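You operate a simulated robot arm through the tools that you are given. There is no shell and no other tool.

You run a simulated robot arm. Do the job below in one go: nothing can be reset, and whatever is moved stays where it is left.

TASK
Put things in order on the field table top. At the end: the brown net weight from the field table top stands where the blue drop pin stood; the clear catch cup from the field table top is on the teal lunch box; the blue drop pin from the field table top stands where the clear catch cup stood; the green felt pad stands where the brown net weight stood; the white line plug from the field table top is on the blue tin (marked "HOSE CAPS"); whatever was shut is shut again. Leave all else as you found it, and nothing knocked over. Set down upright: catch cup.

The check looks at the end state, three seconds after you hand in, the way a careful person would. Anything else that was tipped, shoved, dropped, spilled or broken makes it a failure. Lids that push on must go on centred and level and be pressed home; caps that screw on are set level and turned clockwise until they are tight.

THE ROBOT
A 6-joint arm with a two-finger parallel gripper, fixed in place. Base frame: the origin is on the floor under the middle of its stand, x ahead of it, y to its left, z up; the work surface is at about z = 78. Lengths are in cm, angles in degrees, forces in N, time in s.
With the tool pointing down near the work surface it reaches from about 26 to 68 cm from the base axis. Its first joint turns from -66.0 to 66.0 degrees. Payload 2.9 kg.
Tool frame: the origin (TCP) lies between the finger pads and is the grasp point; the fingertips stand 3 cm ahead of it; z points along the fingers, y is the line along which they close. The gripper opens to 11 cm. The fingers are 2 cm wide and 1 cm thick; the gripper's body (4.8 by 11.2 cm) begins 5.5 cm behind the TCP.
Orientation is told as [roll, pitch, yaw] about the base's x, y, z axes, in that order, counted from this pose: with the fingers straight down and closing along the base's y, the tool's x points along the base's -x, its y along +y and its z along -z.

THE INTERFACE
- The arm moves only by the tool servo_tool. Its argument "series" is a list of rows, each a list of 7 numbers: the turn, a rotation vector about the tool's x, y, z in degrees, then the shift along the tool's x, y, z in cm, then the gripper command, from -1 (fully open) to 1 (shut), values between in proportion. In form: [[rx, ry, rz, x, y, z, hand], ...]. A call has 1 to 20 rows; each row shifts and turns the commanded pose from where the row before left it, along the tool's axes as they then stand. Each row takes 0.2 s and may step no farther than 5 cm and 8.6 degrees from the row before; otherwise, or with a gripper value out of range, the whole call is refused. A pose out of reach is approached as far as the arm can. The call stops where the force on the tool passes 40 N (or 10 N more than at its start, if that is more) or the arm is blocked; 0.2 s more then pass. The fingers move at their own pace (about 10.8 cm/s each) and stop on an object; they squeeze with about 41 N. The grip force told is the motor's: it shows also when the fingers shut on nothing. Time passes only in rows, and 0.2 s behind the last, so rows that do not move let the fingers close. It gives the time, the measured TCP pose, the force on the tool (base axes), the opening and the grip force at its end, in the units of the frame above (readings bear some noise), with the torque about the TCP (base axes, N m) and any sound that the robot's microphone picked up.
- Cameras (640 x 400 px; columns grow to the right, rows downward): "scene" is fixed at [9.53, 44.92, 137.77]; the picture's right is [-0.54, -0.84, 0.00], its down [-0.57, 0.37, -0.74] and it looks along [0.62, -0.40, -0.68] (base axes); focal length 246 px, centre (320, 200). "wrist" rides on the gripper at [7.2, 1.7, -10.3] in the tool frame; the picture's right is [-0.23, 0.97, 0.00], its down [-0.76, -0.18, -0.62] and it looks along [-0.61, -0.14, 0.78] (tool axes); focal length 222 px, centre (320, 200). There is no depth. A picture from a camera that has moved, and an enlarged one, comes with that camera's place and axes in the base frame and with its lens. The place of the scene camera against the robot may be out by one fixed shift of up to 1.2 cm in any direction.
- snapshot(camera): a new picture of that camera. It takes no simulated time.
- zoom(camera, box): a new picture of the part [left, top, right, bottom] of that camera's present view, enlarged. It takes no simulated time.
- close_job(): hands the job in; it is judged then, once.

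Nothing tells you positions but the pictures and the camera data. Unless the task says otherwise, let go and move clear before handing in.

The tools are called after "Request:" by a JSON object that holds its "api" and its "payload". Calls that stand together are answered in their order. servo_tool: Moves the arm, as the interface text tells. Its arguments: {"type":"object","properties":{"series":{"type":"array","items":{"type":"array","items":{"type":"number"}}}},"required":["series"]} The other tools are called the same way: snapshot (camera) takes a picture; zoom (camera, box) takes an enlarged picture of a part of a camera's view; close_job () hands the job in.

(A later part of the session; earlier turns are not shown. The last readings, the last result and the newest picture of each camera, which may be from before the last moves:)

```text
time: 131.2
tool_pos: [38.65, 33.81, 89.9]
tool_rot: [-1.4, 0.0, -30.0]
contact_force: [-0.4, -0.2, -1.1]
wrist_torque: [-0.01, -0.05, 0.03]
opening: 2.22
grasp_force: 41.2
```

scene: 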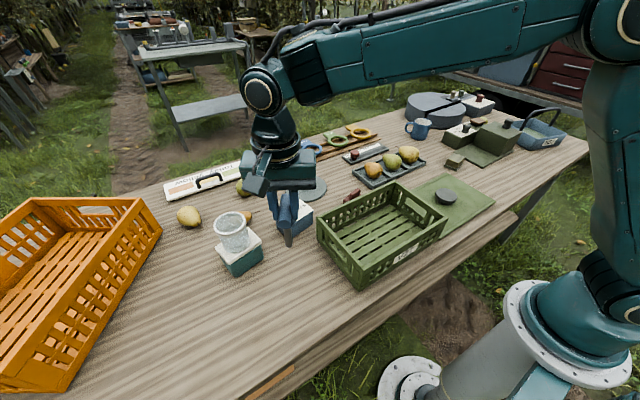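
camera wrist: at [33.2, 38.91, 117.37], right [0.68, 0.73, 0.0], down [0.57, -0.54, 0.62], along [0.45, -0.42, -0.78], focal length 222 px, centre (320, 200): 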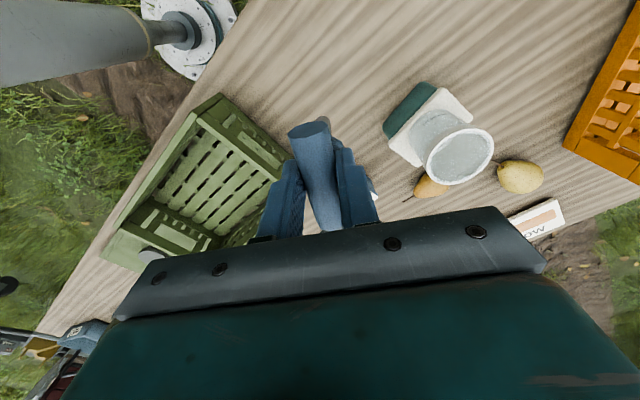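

Request:
{"api": "servo_tool", "payload": {"series": [[0, 0, 0, 0, 0, 0.08, 1], [0, 0, 0, 0, 0, 0.04, 1], [0, 0, 0, 0, 0, 0, 1]]}}

```text
time: 132.0
tool_pos: [38.71, 33.85, 89.87]
tool_rot: [-1.3, 0.0, -30.1]
contact_force: [0.5, -2.2, 10.2]
wrist_torque: [-0.25, -0.08, -0.01]
opening: 2.18
grasp_force: 41.0
```

Request:
{"api": "servo_tool", "payload": {"series": [[0, 0, 0, 0, 0, -0.06, 1], [0, 0, 0, 0, 0, 0, 1]]}}

Request:
{"api": "zoom", "payload": {"camera": "scene", "box": [270, 245, 320, 295]}}

```text
time: 132.6
tool_pos: [38.6, 33.82, 89.71]
tool_rot: [-1.4, 0.1, -30.0]
contact_force: [2.0, 0.3, 4.2]
wrist_torque: [0.01, -0.27, -0.01]
opening: 2.17
grasp_force: 40.9
```

```text
8.00 times, centred on (295, 270) of scene
camera zoom: at [9.53, 44.92, 137.77], right [-0.54, -0.84, 0.0], down [-0.57, 0.37, -0.74], along [0.62, -0.4, -0.68], focal length 1969 px, centre (520, -360)
```

zoom: 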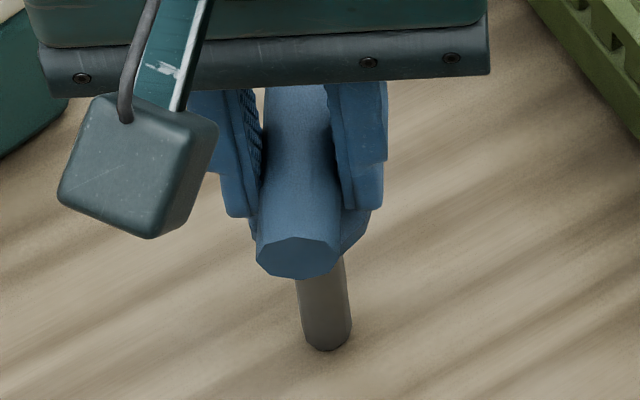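

Request:
{"api": "servo_tool", "payload": {"series": [[0, 0, 0, 0, 0, 0, 0.58], [0, 0, 0, 0, 0, 0, 0.54], [0, 0, 0, 0, 0, 0, 0.5], [0, 0, 0, 0, 0, 0, 0.4], [0, 0, 0, 0, 0, 0, 0.2], [0, 0, 0, 0, 0, 0, 0.0]]}}

Request:
{"api": "zoom", "payload": {"camera": "scene", "box": [270, 245, 320, 295]}}

Request:
{"api": "zoom", "payload": {"camera": "wrist", "box": [240, 80, 400, 200]}}

```text
time: 134.0
tool_pos: [38.53, 33.78, 89.89]
tool_rot: [-1.4, 0.0, -29.9]
contact_force: [0.5, -0.3, 0.5]
wrist_torque: [0.02, 0.01, -0.01]
opening: 5.5
grasp_force: 0.1
```

```text
8.00 times, centred on (295, 270) of scene
camera zoom: at [9.53, 44.92, 137.77], right [-0.54, -0.84, 0.0], down [-0.57, 0.37, -0.74], along [0.62, -0.4, -0.68], focal length 1969 px, centre (520, -360)
```

zoom: 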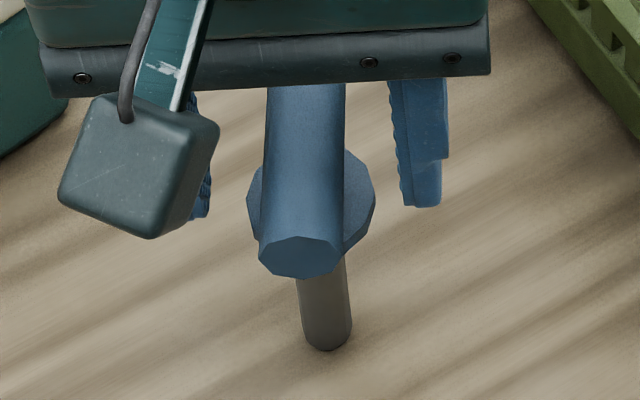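

```text
3.33 times, centred on (320, 140) of wrist
camera zoom: at [33.28, 39.14, 100.11], right [0.68, 0.73, -0.02], down [0.58, -0.52, 0.63], along [0.44, -0.44, -0.78], focal length 740 px, centre (320, 400)
```

zoom: 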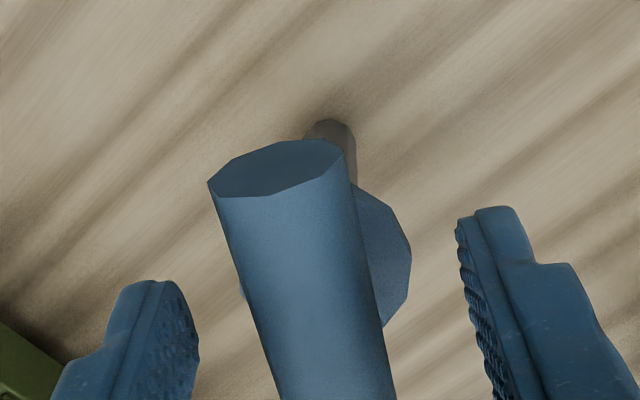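

The pin stands on its own. I'll rise straight up, clear it, then look.

Request:
{"api": "servo_tool", "payload": {"series": [[0, 0, 0, 0, 0, -1, 0.0], [0, 0, 0, 0, 0, -2, 0.0], [0, 0, 0, 0, 0, -3, 0.0], [0, 0, 0, 0, 0, -4, 0.0], [0, 0, 0, 0, 0, -4, 0.0], [-1.4, 0, 0, 0, 0, 0, -0.5], [0, 0, 0, 0, 0, 0, -0.5]]}}

Request:
{"api": "snapshot", "payload": {"camera": "scene"}}

Request:
{"api": "zoom", "payload": {"camera": "scene", "box": [265, 230, 325, 295]}}

Request:
{"api": "snapshot", "payload": {"camera": "wrist"}}

```text
time: 135.6
tool_pos: [38.76, 34.07, 103.8]
tool_rot: [0.0, 0.0, -30.0]
contact_force: [0.0, -0.5, -0.8]
wrist_torque: [0.0, 0.0, -0.02]
opening: 8.24
grasp_force: 0.0
```

```text
taken
```

scene: 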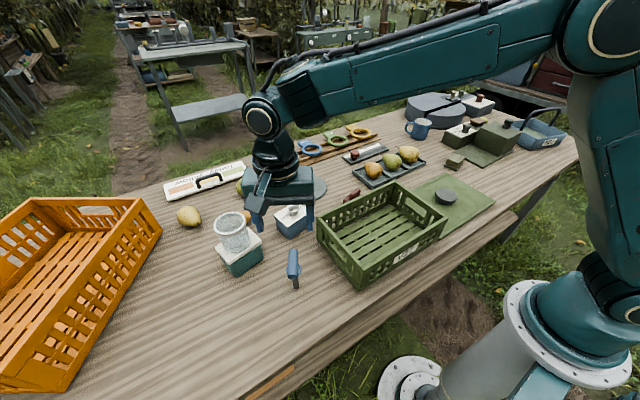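

```text
6.15 times, centred on (295, 262) of scene
camera zoom: at [9.53, 44.92, 137.77], right [-0.54, -0.84, 0.0], down [-0.57, 0.37, -0.74], along [0.62, -0.4, -0.68], focal length 1515 px, centre (474, -185)
```

zoom: 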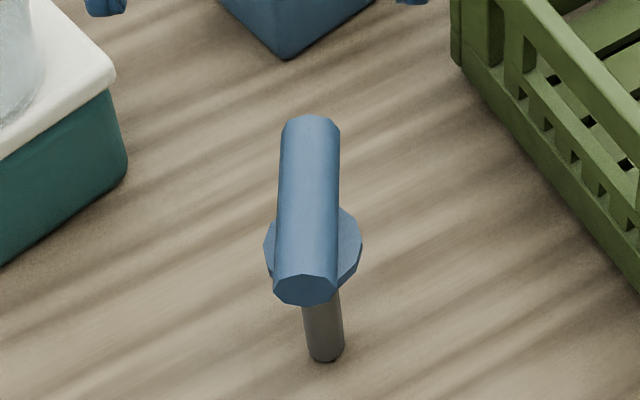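

```text
taken
camera wrist: at [33.36, 39.28, 114.22], right [0.68, 0.73, 0.0], down [0.57, -0.53, 0.62], along [0.45, -0.43, -0.78], focal length 222 px, centre (320, 200)
```

wrist: 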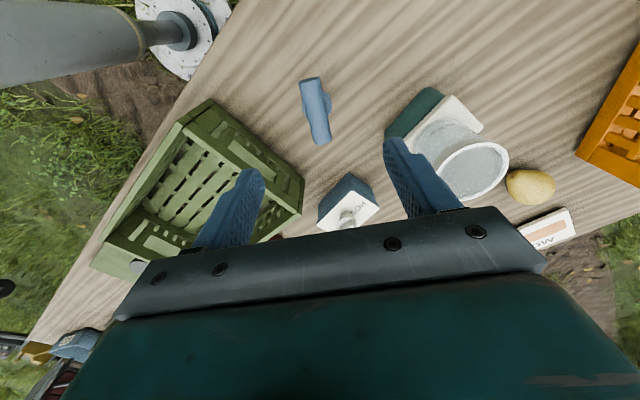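

The pin is standing at the cup's former place. Next is the brown weight near [55.5, 2.5], so I'll go look from above.

Request:
{"api": "servo_tool", "payload": {"series": [[0, 0, 0, -3.64, -2.52, 0, -1], [0, 0, 0, -3.64, -2.52, 0, -1], [0, 0, 0, -3.64, -2.52, 0, -1], [0, 0, 0, -3.64, -2.52, 0, -1], [0, 0, 0, -3.64, -2.52, 0, -1], [0, 0, 0, -3.64, -2.52, 0, -1], [0, 0, 0, -3.64, -2.52, 0, -1], [0, 0, 0, -3.64, -2.52, 0, -1], [0, 0, 7.5, 0, 0, 1.5, -1], [0, 0, 7.5, 0, 0, 1.5, -1], [0, 0, 0, 0, 0, 0, -1]]}}

Request:
{"api": "snapshot", "payload": {"camera": "wrist"}}

Request:
{"api": "zoom", "payload": {"camera": "wrist", "box": [250, 60, 390, 180]}}

```text
time: 138.0
tool_pos: [53.84, 2.08, 100.69]
tool_rot: [-0.1, 0.1, -45.1]
contact_force: [0.2, -0.2, -0.6]
wrist_torque: [-0.03, -0.01, 0.02]
opening: 11.0
grasp_force: 0.1
```

```text
taken
camera wrist: at [49.86, 8.44, 110.99], right [0.85, 0.53, 0.0], down [0.41, -0.66, 0.62], along [0.33, -0.53, -0.78], focal length 222 px, centre (320, 200)
```

wrist: 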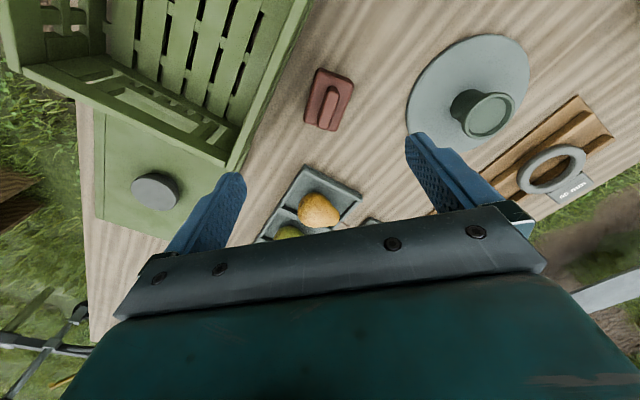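

```text
3.33 times, centred on (320, 120) of wrist
camera zoom: at [49.86, 8.44, 110.99], right [0.85, 0.53, 0.0], down [0.41, -0.66, 0.62], along [0.33, -0.53, -0.78], focal length 740 px, centre (320, 467)
```

zoom: 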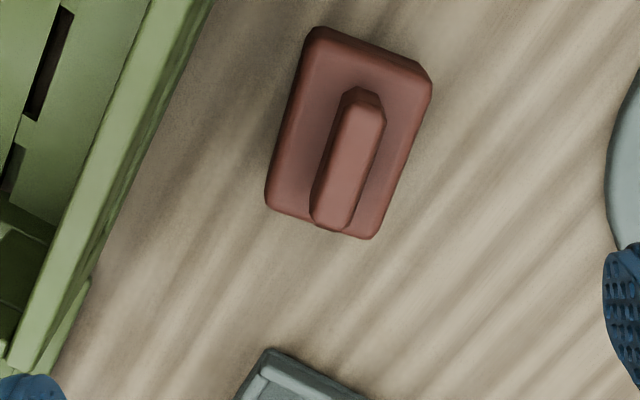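

The weight's base is about 4.9 x 6.9 cm at [55.1, 1.7], with its long side along -76°. I'll align the fingers across its narrow side and descend partway.

Request:
{"api": "servo_tool", "payload": {"series": [[0, 0, 7.75, 0, 0, 0, -0.4], [0, 0, 7.75, 0, 0, 0, -0.4], [0, 0, 7.75, 0, 0, 0, -0.4], [0, 0, 7.75, 0, 0, 0, -0.4], [0, 0, 0, -0.33, 0.58, 3, -0.4], [0, 0, 0, -0.33, 0.58, 3, -0.4], [0, 0, 0, 0, 0, 3, -0.4], [0, 0, 0, 0, 0, 0, -0.4]]}}

Request:
{"api": "zoom", "payload": {"camera": "wrist", "box": [220, 40, 420, 220]}}

Request:
{"api": "zoom", "payload": {"camera": "scene", "box": [310, 140, 410, 230]}}

```text
time: 139.8
tool_pos: [55.31, 1.72, 91.77]
tool_rot: [0.0, 0.0, -75.9]
contact_force: [-0.5, 0.0, 0.3]
wrist_torque: [0.0, 0.01, 0.06]
opening: 7.68
grasp_force: 0.1
```

```text
2.22 times, centred on (320, 130) of wrist
camera zoom: at [55.19, 9.17, 102.13], right [1.0, 0.02, 0.0], down [0.01, -0.78, 0.62], along [0.01, -0.62, -0.78], focal length 494 px, centre (320, 356)
```

zoom: 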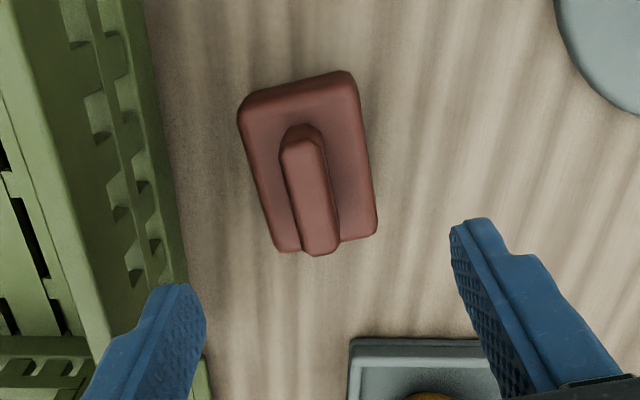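

```text
4.44 times, centred on (360, 185) of scene
camera zoom: at [9.53, 44.92, 137.77], right [-0.54, -0.84, 0.0], down [-0.57, 0.37, -0.74], along [0.62, -0.4, -0.68], focal length 1094 px, centre (142, 267)
```

zoom: 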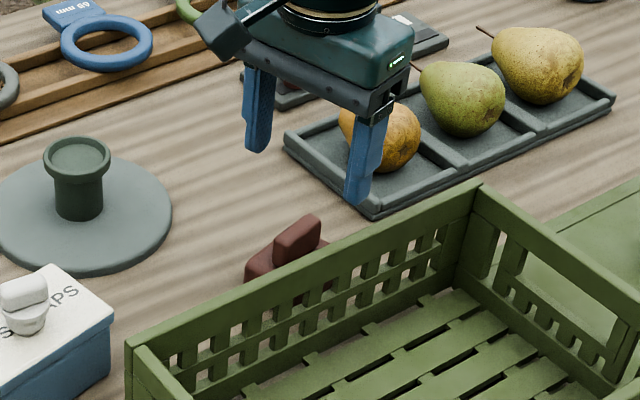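

Request:
{"api": "servo_tool", "payload": {"series": [[0, 0, 0, -0.15, -0.33, 3, -0.2], [0, 0, 0, 0, 0, 3, -0.2], [0, 0, 0, 0, 0, 2.5, -0.2], [0, 0, 0, 0, 0, 1.7, -0.2], [0, 0, 0, 0, 0, 0, -0.2]]}}

Request:
{"api": "zoom", "payload": {"camera": "wrist", "box": [200, 60, 440, 240]}}

Request:
{"api": "zoom", "payload": {"camera": "scene", "box": [310, 140, 410, 230]}}

```text
time: 141.0
tool_pos: [54.92, 1.42, 81.57]
tool_rot: [0.1, 0.0, -76.0]
contact_force: [0.1, 0.2, 0.2]
wrist_torque: [-0.01, -0.01, 0.04]
opening: 6.6
grasp_force: 0.0
```

```text
2.22 times, centred on (320, 150) of wrist
camera zoom: at [54.75, 8.87, 91.85], right [1.0, 0.02, 0.0], down [0.01, -0.78, 0.62], along [0.01, -0.62, -0.78], focal length 494 px, centre (320, 311)
```

zoom: 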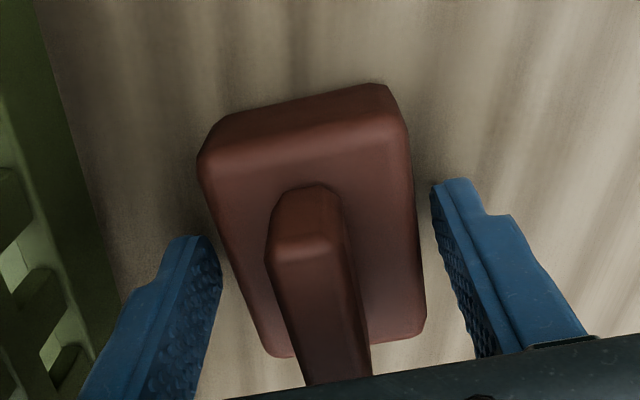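

```text
4.44 times, centred on (360, 185) of scene
camera zoom: at [9.53, 44.92, 137.77], right [-0.54, -0.84, 0.0], down [-0.57, 0.37, -0.74], along [0.62, -0.4, -0.68], focal length 1094 px, centre (142, 267)
```

zoom: 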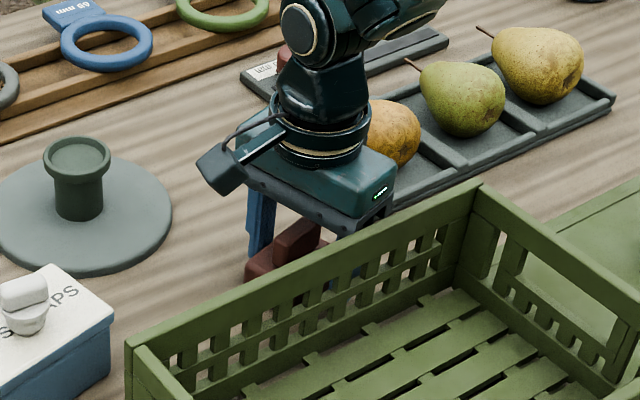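

Request:
{"api": "servo_tool", "payload": {"series": [[0, 0, 0, 0, -0.2, 0, -0.2], [0, 0, 0, 0, 0, 0, 0.05], [0, 0, 0, 0, 0, 0, 1], [0, 0, 0, 0, 0, 0, 1]]}}

Request:
{"api": "zoom", "payload": {"camera": "wrist", "box": [200, 60, 440, 240]}}

```text
time: 142.0
tool_pos: [54.77, 1.5, 81.64]
tool_rot: [0.2, -0.1, -76.0]
contact_force: [3.9, 2.2, 2.6]
wrist_torque: [0.0, 0.0, -0.03]
opening: 4.97
grasp_force: 40.8
```

```text
2.22 times, centred on (320, 150) of wrist
camera zoom: at [54.6, 8.95, 91.95], right [1.0, 0.02, 0.0], down [0.01, -0.78, 0.62], along [0.01, -0.62, -0.78], focal length 494 px, centre (320, 311)
```

zoom: 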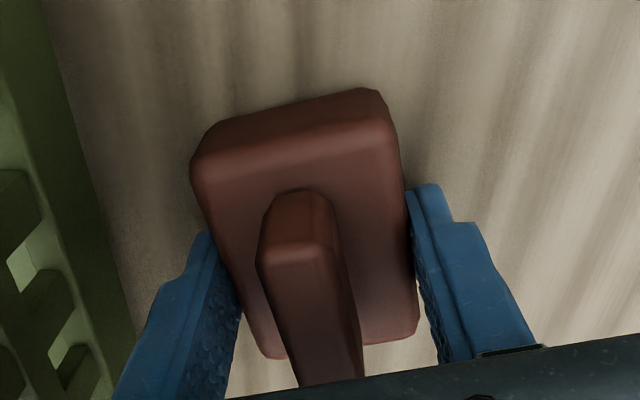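

Gripped firmly. I'll lift it and carry it toward the pin's old spot.

Request:
{"api": "servo_tool", "payload": {"series": [[0, 0, 0, 0, 0, -0.5, 1], [0, 0, 0, 0, 0, -1.5, 1], [0, 0, 0, 0, 0, -3, 1], [0, 0, 0, 0, 0, 0, 1]]}}

Request:
{"api": "zoom", "payload": {"camera": "wrist", "box": [200, 60, 440, 240]}}

Request:
{"api": "zoom", "payload": {"camera": "scene", "box": [310, 140, 410, 230]}}

```text
time: 143.0
tool_pos: [54.69, 1.53, 86.53]
tool_rot: [-0.1, -0.1, -76.0]
contact_force: [0.2, -0.8, -2.9]
wrist_torque: [0.01, 0.01, 0.01]
opening: 4.97
grasp_force: 41.2
```

```text
2.22 times, centred on (320, 150) of wrist
camera zoom: at [54.46, 9.0, 96.79], right [1.0, 0.02, 0.0], down [0.01, -0.78, 0.62], along [0.01, -0.62, -0.78], focal length 494 px, centre (320, 311)
```

zoom: 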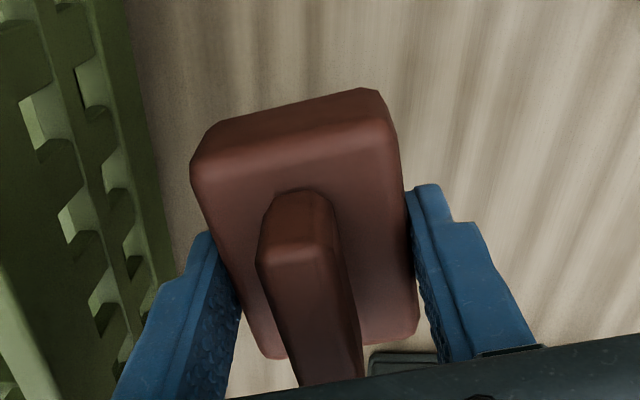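

```text
4.44 times, centred on (360, 185) of scene
camera zoom: at [9.53, 44.92, 137.77], right [-0.54, -0.84, 0.0], down [-0.57, 0.37, -0.74], along [0.62, -0.4, -0.68], focal length 1094 px, centre (142, 267)
```

zoom: 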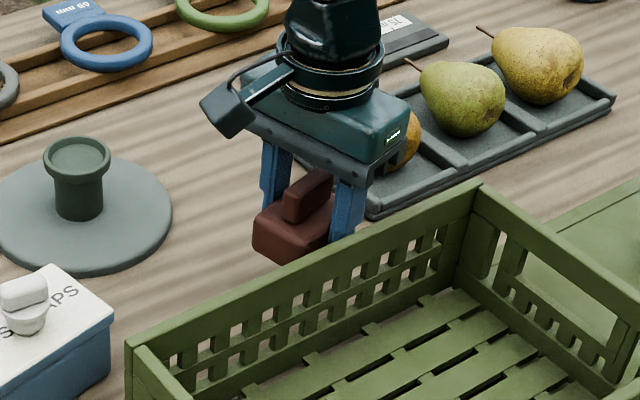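

Request:
{"api": "servo_tool", "payload": {"series": [[0, 0, 0, 0, 0, -3.8, 1], [0, 0, 0, 0, 0, -3.8, 1], [0, 0, 0, 0, 0, -3.8, 1], [0, 0, 0, -3.77, -2.63, 0, 1], [0, 0, 0, -3.77, -2.63, 0, 1], [0, 0, 0, -3.77, -2.63, 0, 1], [0, 0, 0, -3.77, -2.63, 0, 1], [0, 0, 0, -3.77, -2.63, 0, 1], [0, 0, 0, -3.77, -2.63, 0, 1], [0, 0, 0, -3.77, -2.63, 0, 1], [0, 0, 0, -3.77, -2.63, 0, 1], [0, 0, 0, -3.77, -2.63, 0, 1], [0, 0, 0, -3.77, -2.63, 0, 1], [0, 0, 0, -3.77, -2.63, 0, 1], [0, 0, 0, -3.77, -2.63, 0, 1], [0, 0, 0, 0, 0, 0, 1]]}}

Request:
{"api": "snapshot", "payload": {"camera": "wrist"}}

Request:
{"api": "snapshot", "payload": {"camera": "scene"}}

```text
time: 146.4
tool_pos: [34.95, -50.03, 97.92]
tool_rot: [-0.1, 0.0, -75.9]
contact_force: [0.2, -0.6, -3.6]
wrist_torque: [0.0, 0.0, -0.04]
opening: 4.98
grasp_force: 40.4
```

```text
taken
camera wrist: at [34.81, -42.59, 108.24], right [1.0, 0.02, 0.0], down [0.01, -0.78, 0.62], along [0.01, -0.62, -0.78], focal length 222 px, centre (320, 200)
```

wrist: 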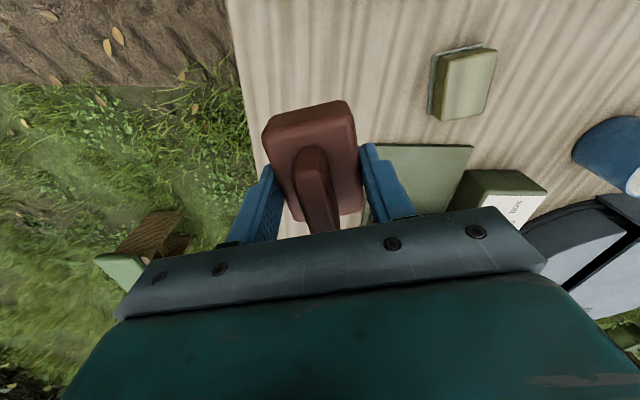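

```text
taken
```

scene: 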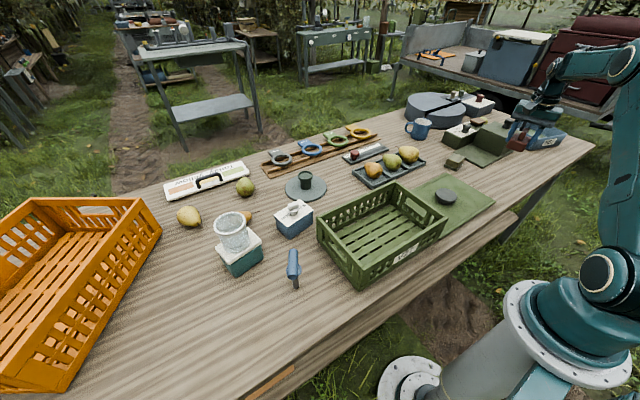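

Request:
{"api": "servo_tool", "payload": {"series": [[0, 0, 0, 0, 0, 4, 1], [0, 0, 0, 0, 0, 4, 1], [0, 0, 0, 0, 0, 4, 1], [0, 0, 0, 0, 0, 2.5, 1], [0, 0, 0, 0, 0, 1.0, 1], [0, 0, 0, 0, 0, 0, 1]]}}

Request:
{"api": "zoom", "payload": {"camera": "scene", "box": [450, 120, 550, 210]}}

```text
time: 147.8
tool_pos: [35.04, -50.04, 82.43]
tool_rot: [-0.1, 0.0, -76.1]
contact_force: [-0.6, -0.3, -2.4]
wrist_torque: [0.01, 0.03, 0.0]
opening: 4.97
grasp_force: 40.8
```

```text
4.44 times, centred on (500, 165) of scene
camera zoom: at [9.53, 44.92, 137.77], right [-0.54, -0.84, 0.0], down [-0.57, 0.37, -0.74], along [0.62, -0.4, -0.68], focal length 1094 px, centre (-480, 356)
```

zoom: 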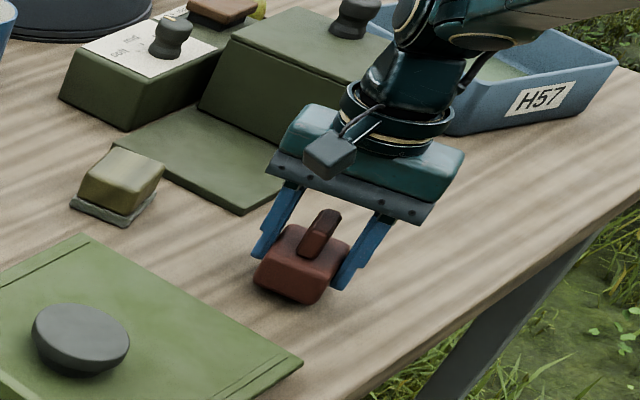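

Request:
{"api": "servo_tool", "payload": {"series": [[0, 0, 0, 0, 0, 0.4, 1], [0, 0, 0, 0, 0, 0.2, 1], [0, 0, 0, 0, 0, 0.1, 1], [0, 0, 0, 0, 0, 0, 1]]}}

```text
time: 148.8
tool_pos: [35.1, -50.01, 81.81]
tool_rot: [0.0, 0.0, -76.0]
contact_force: [0.3, 0.4, -3.4]
wrist_torque: [-0.01, 0.01, -0.01]
opening: 4.96
grasp_force: 41.4
```

Request:
{"api": "servo_tool", "payload": {"series": [[0, 0, 0, 0, 0, 0.1, 1], [0, 0, 0, 0, 0, 0.1, 1], [0, 0, 0, 0, 0, 0, 1]]}}

```text
time: 149.6
tool_pos: [35.15, -50.03, 81.62]
tool_rot: [0.1, 0.0, -76.0]
contact_force: [-1.2, 1.3, -0.3]
wrist_torque: [0.0, -0.07, 0.02]
opening: 4.96
grasp_force: 41.5
```

The weight is touching the table. I'll release it and rise.

Request:
{"api": "servo_tool", "payload": {"series": [[0, 0, 0, 0, 0, 0.05, 1], [0, 0, 0, 0, 0, 0, 0.0], [0, 0, 0, 0, 0, 0, -0.2], [0, 0, 0, 0, 0, -2, -0.2], [0, 0, 0, 0, 0, -4, -0.2], [0, 0, 0, 0, 0, -4, -0.2], [0, 0, 0, 0, 0, -4, -0.2], [0, 0, 0, 0, 0, -4, -0.2], [0, 0, 0, 0, 0, 0, -1]]}}

Request:
{"api": "zoom", "payload": {"camera": "scene", "box": [450, 120, 550, 210]}}

Request:
{"api": "snapshot", "payload": {"camera": "wrist"}}

Request:
{"api": "zoom", "payload": {"camera": "wrist", "box": [260, 40, 520, 200]}}

```text
time: 151.6
tool_pos: [35.06, -50.04, 99.56]
tool_rot: [-0.1, 0.1, -76.0]
contact_force: [-0.8, 0.3, -0.4]
wrist_torque: [-0.03, -0.01, 0.01]
opening: 11.01
grasp_force: 0.1
```

```text
4.44 times, centred on (500, 165) of scene
camera zoom: at [9.53, 44.92, 137.77], right [-0.54, -0.84, 0.0], down [-0.57, 0.37, -0.74], along [0.62, -0.4, -0.68], focal length 1094 px, centre (-480, 356)
```

zoom: 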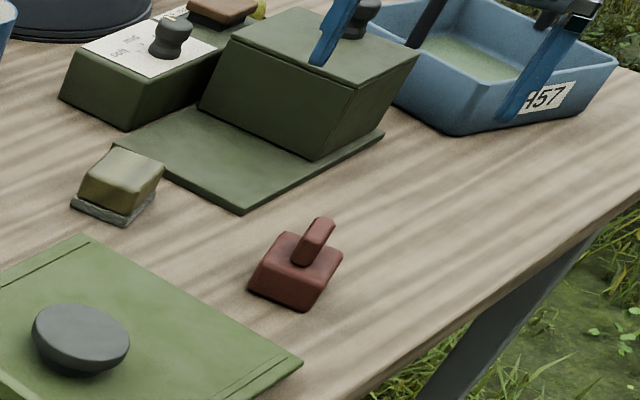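

```text
taken
camera wrist: at [34.9, -42.48, 109.88], right [1.0, 0.02, 0.0], down [0.01, -0.78, 0.62], along [0.01, -0.62, -0.78], focal length 222 px, centre (320, 200)
```

wrist: 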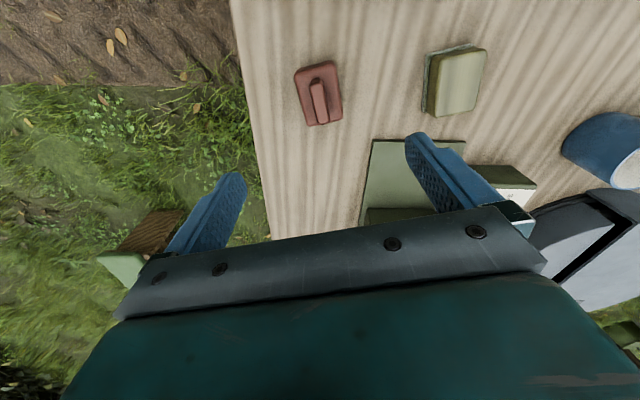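

```text
2.46 times, centred on (390, 120) of wrist
camera zoom: at [34.9, -42.48, 109.88], right [1.0, 0.02, 0.0], down [0.01, -0.78, 0.62], along [0.01, -0.62, -0.78], focal length 547 px, centre (148, 397)
```

zoom: 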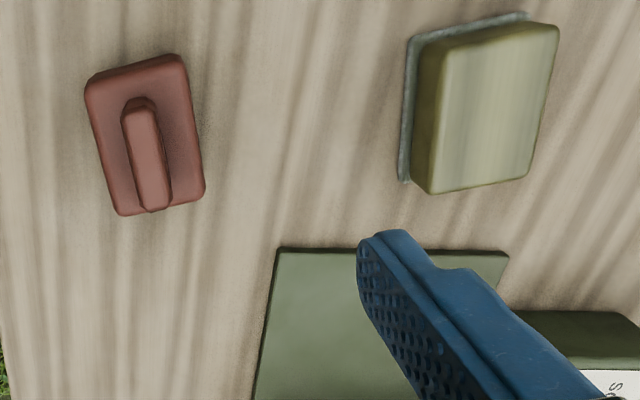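

The weight now stands where the pin was. Next is the olive block, the presumed felt pad, at [50.85, -47.95] near the reach limit. I'll lean the tool 12° outward and line up over it.

Request:
{"api": "servo_tool", "payload": {"series": [[0, 0, 1.5, 1.38, 3.81, 0, -0.3], [0, 0, 0, 1.38, 3.81, 0, -0.3], [0, 0, 0, 1.38, 3.81, 0, -0.3], [0, 0, 0, 1.38, 3.81, 0, -0.3], [0, -6, 0, 0, 0, 0, -0.3], [0, -6, 0, 0, 0, 0, -0.3], [0, 0, 0, 0, 0, 0, -0.3]]}}

Request:
{"api": "snapshot", "payload": {"camera": "wrist"}}

Request:
{"api": "zoom", "payload": {"camera": "wrist", "box": [250, 60, 390, 180]}}

```text
time: 153.2
tool_pos: [48.77, -41.28, 99.52]
tool_rot: [-0.1, -12.1, -77.5]
contact_force: [-0.1, -0.2, 0.8]
wrist_torque: [-0.02, 0.0, -0.02]
opening: 7.13
grasp_force: 0.0
```

```text
taken
camera wrist: at [48.29, -31.8, 108.05], right [1.0, -0.01, 0.05], down [-0.04, -0.64, 0.77], along [0.03, -0.77, -0.64], focal length 222 px, centre (320, 200)
```

wrist: 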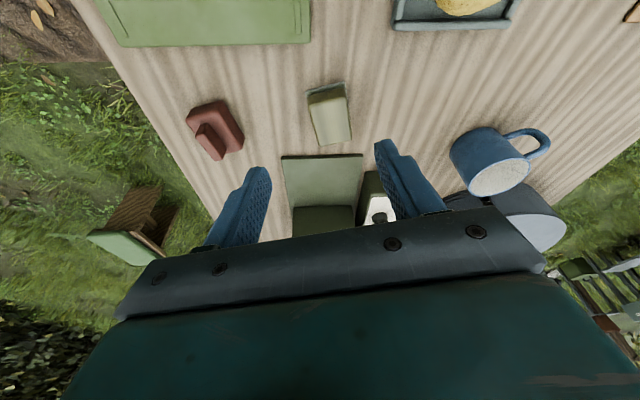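

```text
3.33 times, centred on (320, 120) of wrist
camera zoom: at [48.29, -31.8, 108.05], right [1.0, -0.01, 0.05], down [-0.04, -0.64, 0.77], along [0.03, -0.77, -0.64], focal length 740 px, centre (320, 467)
```

zoom: 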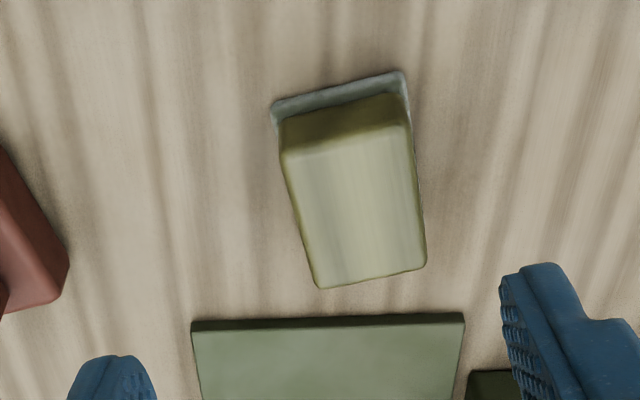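

Request:
{"api": "servo_tool", "payload": {"series": [[0, 0, 0, -0.57, 0.116, 2.6, -0.3], [0, 0, 0, -0.57, 0.116, 2.6, -0.3], [0, 0, 0, -0.57, 0.116, 2.6, -0.3], [0, 0, 0, -0.57, 0.116, 2.6, -0.3], [0, 0, 0, -0.57, 0.116, 2.6, -0.3], [0, 0, 0, 0, 0, 0, -0.3]]}}

Request:
{"api": "zoom", "payload": {"camera": "wrist", "box": [220, 60, 420, 220]}}

Request:
{"api": "zoom", "payload": {"camera": "scene", "box": [410, 100, 510, 190]}}

```text
time: 154.6
tool_pos: [50.64, -46.34, 87.54]
tool_rot: [0.0, -11.9, -77.5]
contact_force: [0.6, 0.2, 0.9]
wrist_torque: [0.01, 0.02, -0.02]
opening: 7.15
grasp_force: 0.1
```

```text
2.50 times, centred on (320, 140) of wrist
camera zoom: at [50.17, -37.07, 96.06], right [1.0, -0.01, 0.05], down [-0.04, -0.64, 0.77], along [0.03, -0.77, -0.64], focal length 555 px, centre (320, 350)
```

zoom: 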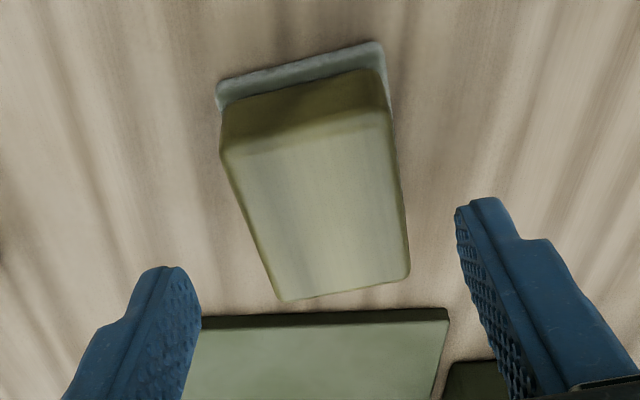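

```text
4.44 times, centred on (460, 145) of scene
camera zoom: at [9.53, 44.92, 137.77], right [-0.54, -0.84, 0.0], down [-0.57, 0.37, -0.74], along [0.62, -0.4, -0.68], focal length 1094 px, centre (-302, 444)
```

zoom: 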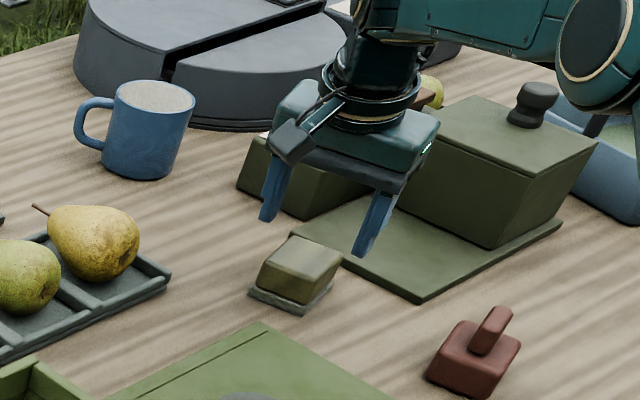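

Request:
{"api": "servo_tool", "payload": {"series": [[0, 0, 0, 0, 0.1, 2, -0.3], [0, 0, 0, 0, 0, 1.5, -0.3], [0, 0, 0, 0, 0, 1, -0.3], [0, 0, 0, 0, 0, 0.5, -0.3], [0, 0, 0, 0, 0, 0, -0.05]]}}

Request:
{"api": "zoom", "payload": {"camera": "wrist", "box": [220, 60, 420, 220]}}

Request:
{"api": "zoom", "payload": {"camera": "scene", "box": [430, 130, 490, 185]}}

```text
time: 155.8
tool_pos: [51.03, -47.56, 82.56]
tool_rot: [-0.1, -12.0, -77.5]
contact_force: [0.0, 0.3, -0.2]
wrist_torque: [0.0, 0.0, -0.01]
opening: 5.8
grasp_force: 0.0
```

```text
2.50 times, centred on (320, 140) of wrist
camera zoom: at [50.47, -38.17, 91.14], right [1.0, -0.01, 0.05], down [-0.04, -0.64, 0.77], along [0.03, -0.77, -0.64], focal length 555 px, centre (320, 350)
```

zoom: 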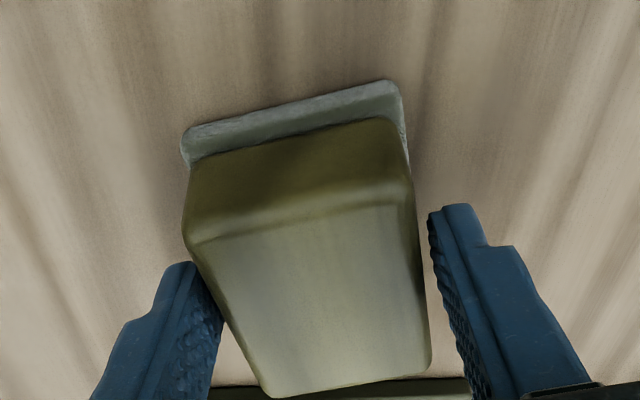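

```text
7.27 times, centred on (460, 158) of scene
camera zoom: at [9.53, 44.92, 137.77], right [-0.54, -0.84, 0.0], down [-0.57, 0.37, -0.74], along [0.62, -0.4, -0.68], focal length 1790 px, centre (-698, 509)
```

zoom: 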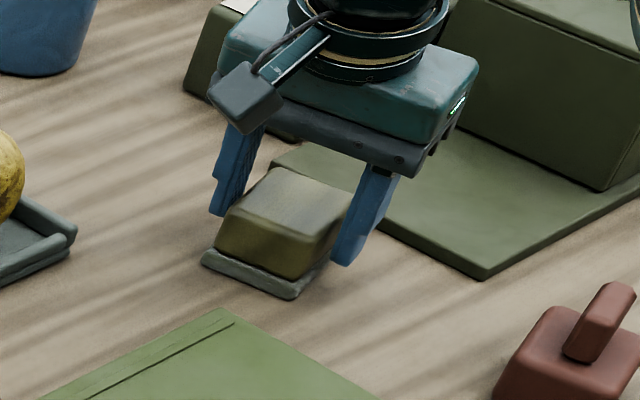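

The sole has a rough felt texture, so this is a felt pad with a green-stained grip block. I'll close on it and lift gently to see whether the sole comes along.

Request:
{"api": "servo_tool", "payload": {"series": [[0, 0, 0, 0, -0.05, 0, 0.1], [0, 0, 0, 0, 0, 0, 1], [0, 0, 0, 0, 0, 0, 1], [0, 0, 0, 0, 0, -0.4, 1], [0, 0, 0, 0, 0, -0.8, 1], [0, 0, 0, 0, 0, 0, 1]]}}

Request:
{"api": "zoom", "payload": {"camera": "wrist", "box": [220, 60, 420, 220]}}

Request:
{"api": "zoom", "payload": {"camera": "scene", "box": [430, 130, 490, 185]}}

```text
time: 157.2
tool_pos: [50.71, -47.19, 83.66]
tool_rot: [-0.1, -12.0, -77.6]
contact_force: [0.3, -0.1, -0.8]
wrist_torque: [0.0, 0.01, -0.01]
opening: 4.93
grasp_force: 41.7
```

```text
2.50 times, centred on (320, 140) of wrist
camera zoom: at [50.3, -37.83, 92.22], right [1.0, -0.01, 0.05], down [-0.04, -0.64, 0.77], along [0.03, -0.77, -0.64], focal length 555 px, centre (320, 350)
```

zoom: 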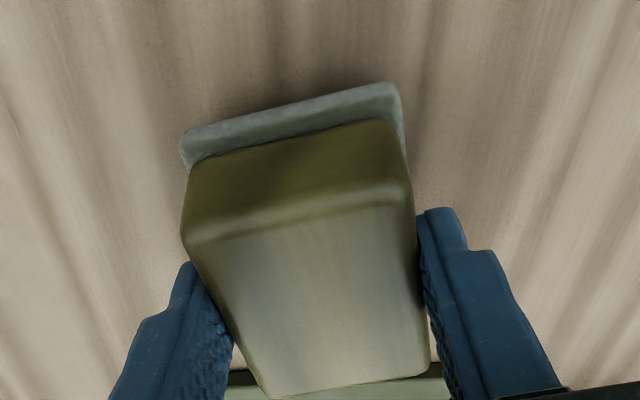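

```text
7.27 times, centred on (460, 158) of scene
camera zoom: at [9.53, 44.92, 137.77], right [-0.54, -0.84, 0.0], down [-0.57, 0.37, -0.74], along [0.62, -0.4, -0.68], focal length 1790 px, centre (-698, 509)
```

zoom: 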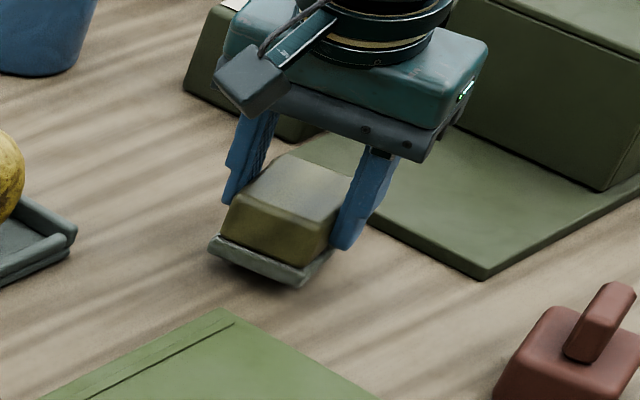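

The sole comes with it, so it's one felt pad. I'll carry it to the weight's old spot at about [55.0, 1.6].

Request:
{"api": "servo_tool", "payload": {"series": [[0, 0, 0, 1.015, -0.65, -3.285, 1], [0, 0, 0, 1.015, -0.65, -3.285, 1], [0, 0, 0, 1.015, -0.65, -3.285, 1], [0, 0, 0, 1.015, -0.65, -3.285, 1], [0, 0, 0, 3.95, 1.737, -0.847, 1], [0, 0, 0, 3.95, 1.737, -0.847, 1], [0, 0, 0, 3.95, 1.737, -0.847, 1], [0, 0, 0, 3.95, 1.737, -0.847, 1], [0, 0, 0, 3.95, 1.737, -0.847, 1], [0, 0, 0, 3.95, 1.737, -0.847, 1], [0, 0, 0, 3.95, 1.737, -0.847, 1], [0, 0, 0, 3.95, 1.737, -0.847, 1], [0, 0, 0, 3.95, 1.737, -0.847, 1], [0, 0, 0, 3.95, 1.737, -0.847, 1], [0, 0, 0, 0, 0, 0, 1]]}}

Request:
{"api": "snapshot", "payload": {"camera": "wrist"}}

Request:
{"api": "snapshot", "payload": {"camera": "scene"}}

```text
time: 160.4
tool_pos: [54.84, 1.92, 95.56]
tool_rot: [-0.1, -12.0, -77.5]
contact_force: [-0.1, 0.3, -0.7]
wrist_torque: [-0.01, -0.03, 0.0]
opening: 4.94
grasp_force: 41.3
```

```text
taken
camera wrist: at [54.53, 11.34, 104.24], right [1.0, -0.01, 0.05], down [-0.04, -0.64, 0.77], along [0.02, -0.77, -0.64], focal length 222 px, centre (320, 200)
```

wrist: 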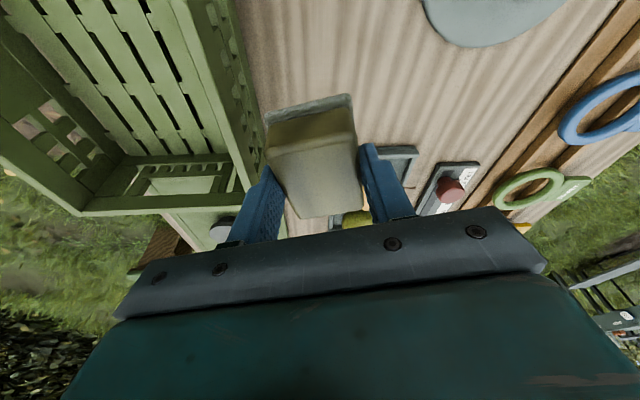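

```text
taken
```

scene: 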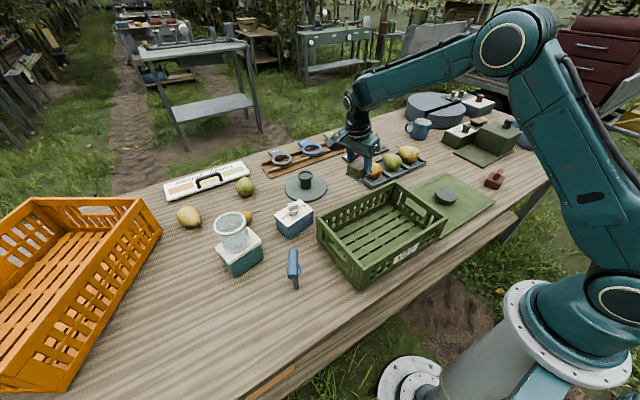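

Request:
{"api": "servo_tool", "payload": {"series": [[0, 0, 0, 0.64, 0.1, 2.98, 1], [0, 0, 0, 0.64, 0, 2.98, 1], [0, 0, 0, 0.64, 0, 2.98, 1], [0, 0, 0, 0.6, 0, 2.8, 1], [0, 0, 0, 0, 0, 0, 1]]}}

Request:
{"api": "zoom", "payload": {"camera": "scene", "box": [310, 140, 410, 230]}}

Request:
{"api": "zoom", "payload": {"camera": "wrist", "box": [200, 60, 440, 240]}}

```text
time: 161.6
tool_pos: [55.01, 1.87, 83.74]
tool_rot: [0.0, -12.0, -77.5]
contact_force: [0.0, 0.7, -0.1]
wrist_torque: [-0.02, 0.03, -0.01]
opening: 4.93
grasp_force: 41.4
```

```text
4.44 times, centred on (360, 185) of scene
camera zoom: at [9.53, 44.92, 137.77], right [-0.54, -0.84, 0.0], down [-0.57, 0.37, -0.74], along [0.62, -0.4, -0.68], focal length 1094 px, centre (142, 267)
```

zoom: 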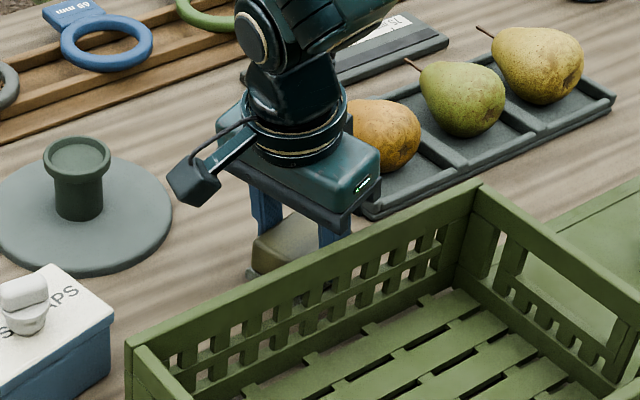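

```text
2.22 times, centred on (320, 150) of wrist
camera zoom: at [54.53, 11.2, 92.28], right [1.0, -0.01, 0.05], down [-0.04, -0.64, 0.77], along [0.03, -0.77, -0.64], focal length 494 px, centre (320, 311)
```

zoom: 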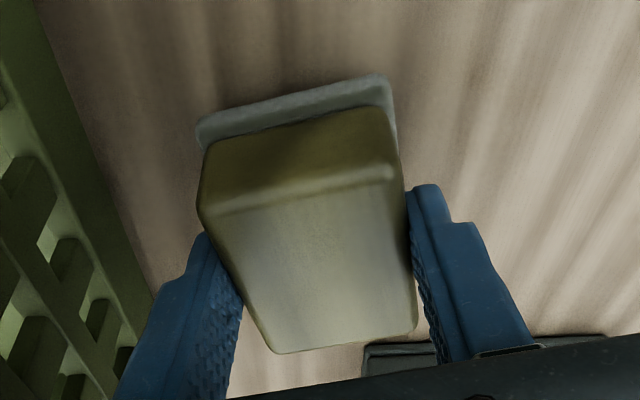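

Request:
{"api": "servo_tool", "payload": {"series": [[0, 0, 0, 0.13, 0, 0.6, 1], [0, 0, 0, 0.06, 0, 0.3, 1], [0, 0, 0, 0, 0, 0, 1]]}}

```text
time: 162.4
tool_pos: [54.86, 1.95, 82.81]
tool_rot: [-0.1, -12.0, -77.6]
contact_force: [-0.4, 0.3, -0.2]
wrist_torque: [-0.02, -0.02, -0.03]
opening: 4.92
grasp_force: 40.8
```

Request:
{"api": "servo_tool", "payload": {"series": [[0, 0, 0, 0.02, 0, 0.12, 1], [0, 0, 0, 0.02, 0, 0.1, 1], [0, 0, 0, 0, 0, 0, 1]]}}

```text
time: 163.2
tool_pos: [54.93, 1.93, 82.61]
tool_rot: [0.1, -12.0, -77.4]
contact_force: [0.3, 0.3, -1.6]
wrist_torque: [0.03, 0.02, 0.01]
opening: 4.95
grasp_force: 41.4
```

Request:
{"api": "servo_tool", "payload": {"series": [[0, 0, 0, 0.02, 0, 0.1, 1], [0, 0, 0, 0, 0, 0, 1]]}}

```text
time: 163.8
tool_pos: [54.93, 1.95, 82.54]
tool_rot: [0.0, -11.9, -77.4]
contact_force: [-0.4, 0.0, -1.0]
wrist_torque: [0.01, -0.01, -0.01]
opening: 4.93
grasp_force: 41.4
```

Request:
{"api": "servo_tool", "payload": {"series": [[0, 0, 0, 0.02, 0, 0.1, 1], [0, 0, 0, 0, 0, 0, 1]]}}

```text
time: 164.4
tool_pos: [55.09, 2.0, 82.57]
tool_rot: [0.0, -12.0, -77.5]
contact_force: [-1.4, -0.5, 3.8]
wrist_torque: [-0.06, 0.04, -0.02]
opening: 4.93
grasp_force: 40.9
```

Contact with the table. I'll release, back out along the tool axis and check.

Request:
{"api": "servo_tool", "payload": {"series": [[0, 0, 0, 0, 0, -0.04, 1], [0, 0, 0, 0, 0, 0, 0.05], [0, 0, 0, 0, 0, 0, -0.15], [0, 0, 0, 0, 0, -1.5, -0.15], [0, 0, 0, 0, 0, -3, -0.15], [0, 0, 0, 0, 0, -4, -0.15], [0, 0, 0, 0, 0, -4, -0.15], [0, 0, 0, 0, 0, -4, -0.15], [0, 0, 0, 0, 0, 0, -0.15]]}}

Request:
{"api": "zoom", "payload": {"camera": "scene", "box": [310, 140, 410, 230]}}

Request:
{"api": "snapshot", "payload": {"camera": "wrist"}}

```text
time: 166.4
tool_pos: [54.42, 5.07, 98.73]
tool_rot: [-0.1, -11.9, -77.5]
contact_force: [-0.1, 0.4, 1.2]
wrist_torque: [-0.01, -0.01, 0.01]
opening: 6.31
grasp_force: 0.1
```

```text
4.44 times, centred on (360, 185) of scene
camera zoom: at [9.53, 44.92, 137.77], right [-0.54, -0.84, 0.0], down [-0.57, 0.37, -0.74], along [0.62, -0.4, -0.68], focal length 1094 px, centre (142, 267)
```

zoom: 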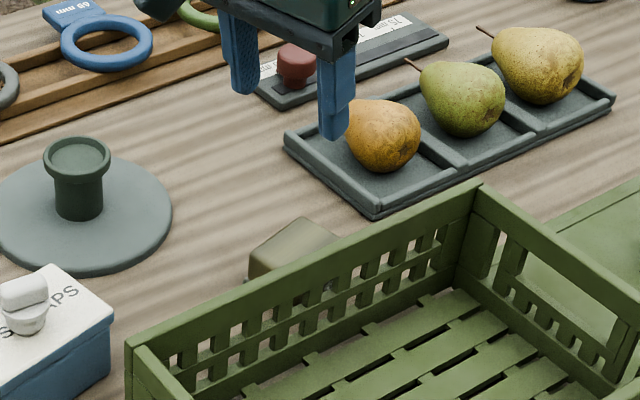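

```text
taken
camera wrist: at [54.08, 14.5, 107.23], right [1.0, -0.01, 0.05], down [-0.04, -0.64, 0.77], along [0.02, -0.77, -0.64], focal length 222 px, centre (320, 200)
```

wrist: 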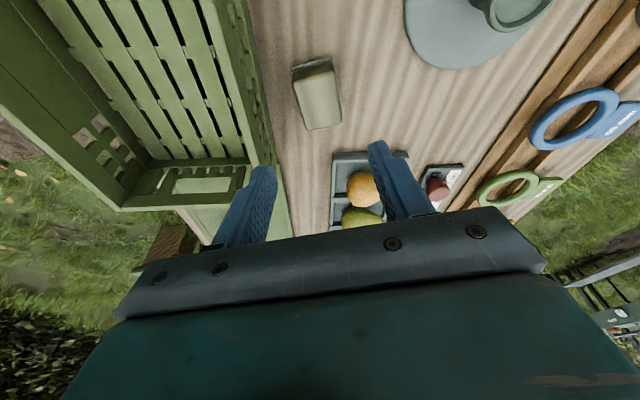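

The pad stands where the weight was. I'll level the tool and verify the final placements, starting with the pad.

Request:
{"api": "servo_tool", "payload": {"series": [[0, 6, 0, 0, 0, 0, -0.5], [0, 6, 0, 0, 0, -2, -0.5], [0, 0, 0, 0, 0, 0, -0.5]]}}

Request:
{"api": "zoom", "payload": {"camera": "wrist", "box": [220, 0, 460, 180]}}

Request:
{"api": "snapshot", "payload": {"camera": "scene"}}

Request:
{"api": "zoom", "payload": {"camera": "scene", "box": [450, 130, 540, 210]}}

Request:
{"api": "zoom", "payload": {"camera": "scene", "box": [200, 190, 330, 300]}}

```text
time: 167.2
tool_pos: [54.23, 5.45, 100.64]
tool_rot: [-0.1, 0.2, -77.5]
contact_force: [-0.2, -0.7, -1.0]
wrist_torque: [0.0, -0.01, 0.03]
opening: 8.24
grasp_force: 0.0
```

```text
2.22 times, centred on (340, 90) of wrist
camera zoom: at [54.3, 12.89, 110.98], right [1.0, -0.01, 0.0], down [-0.01, -0.78, 0.62], along [-0.01, -0.62, -0.78], focal length 494 px, centre (276, 444)
```

zoom: 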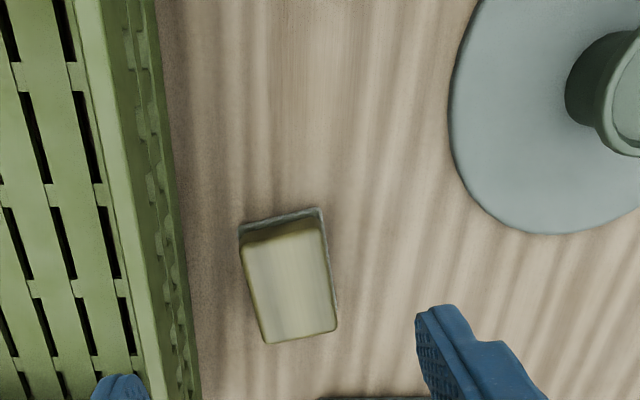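

```text
taken
```

scene: 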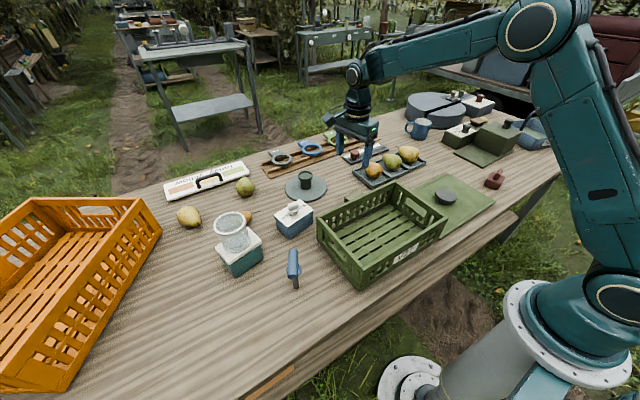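

```text
5.00 times, centred on (495, 170) of scene
camera zoom: at [9.53, 44.92, 137.77], right [-0.54, -0.84, 0.0], down [-0.57, 0.37, -0.74], along [0.62, -0.4, -0.68], focal length 1231 px, centre (-555, 350)
```

zoom: 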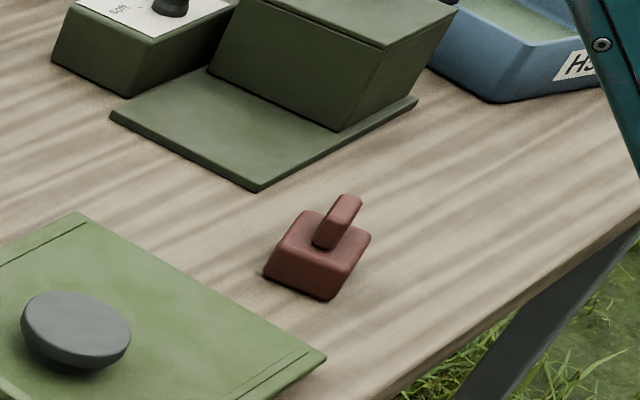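

```text
3.64 times, centred on (265, 245) of scene
camera zoom: at [9.53, 44.92, 137.77], right [-0.54, -0.84, 0.0], down [-0.57, 0.37, -0.74], along [0.62, -0.4, -0.68], focal length 895 px, centre (520, 36)
```

zoom: 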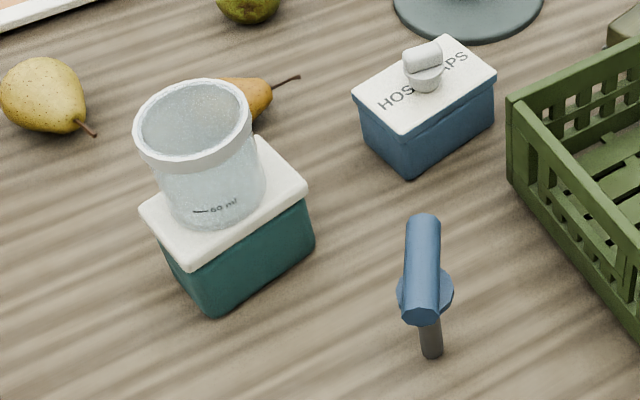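

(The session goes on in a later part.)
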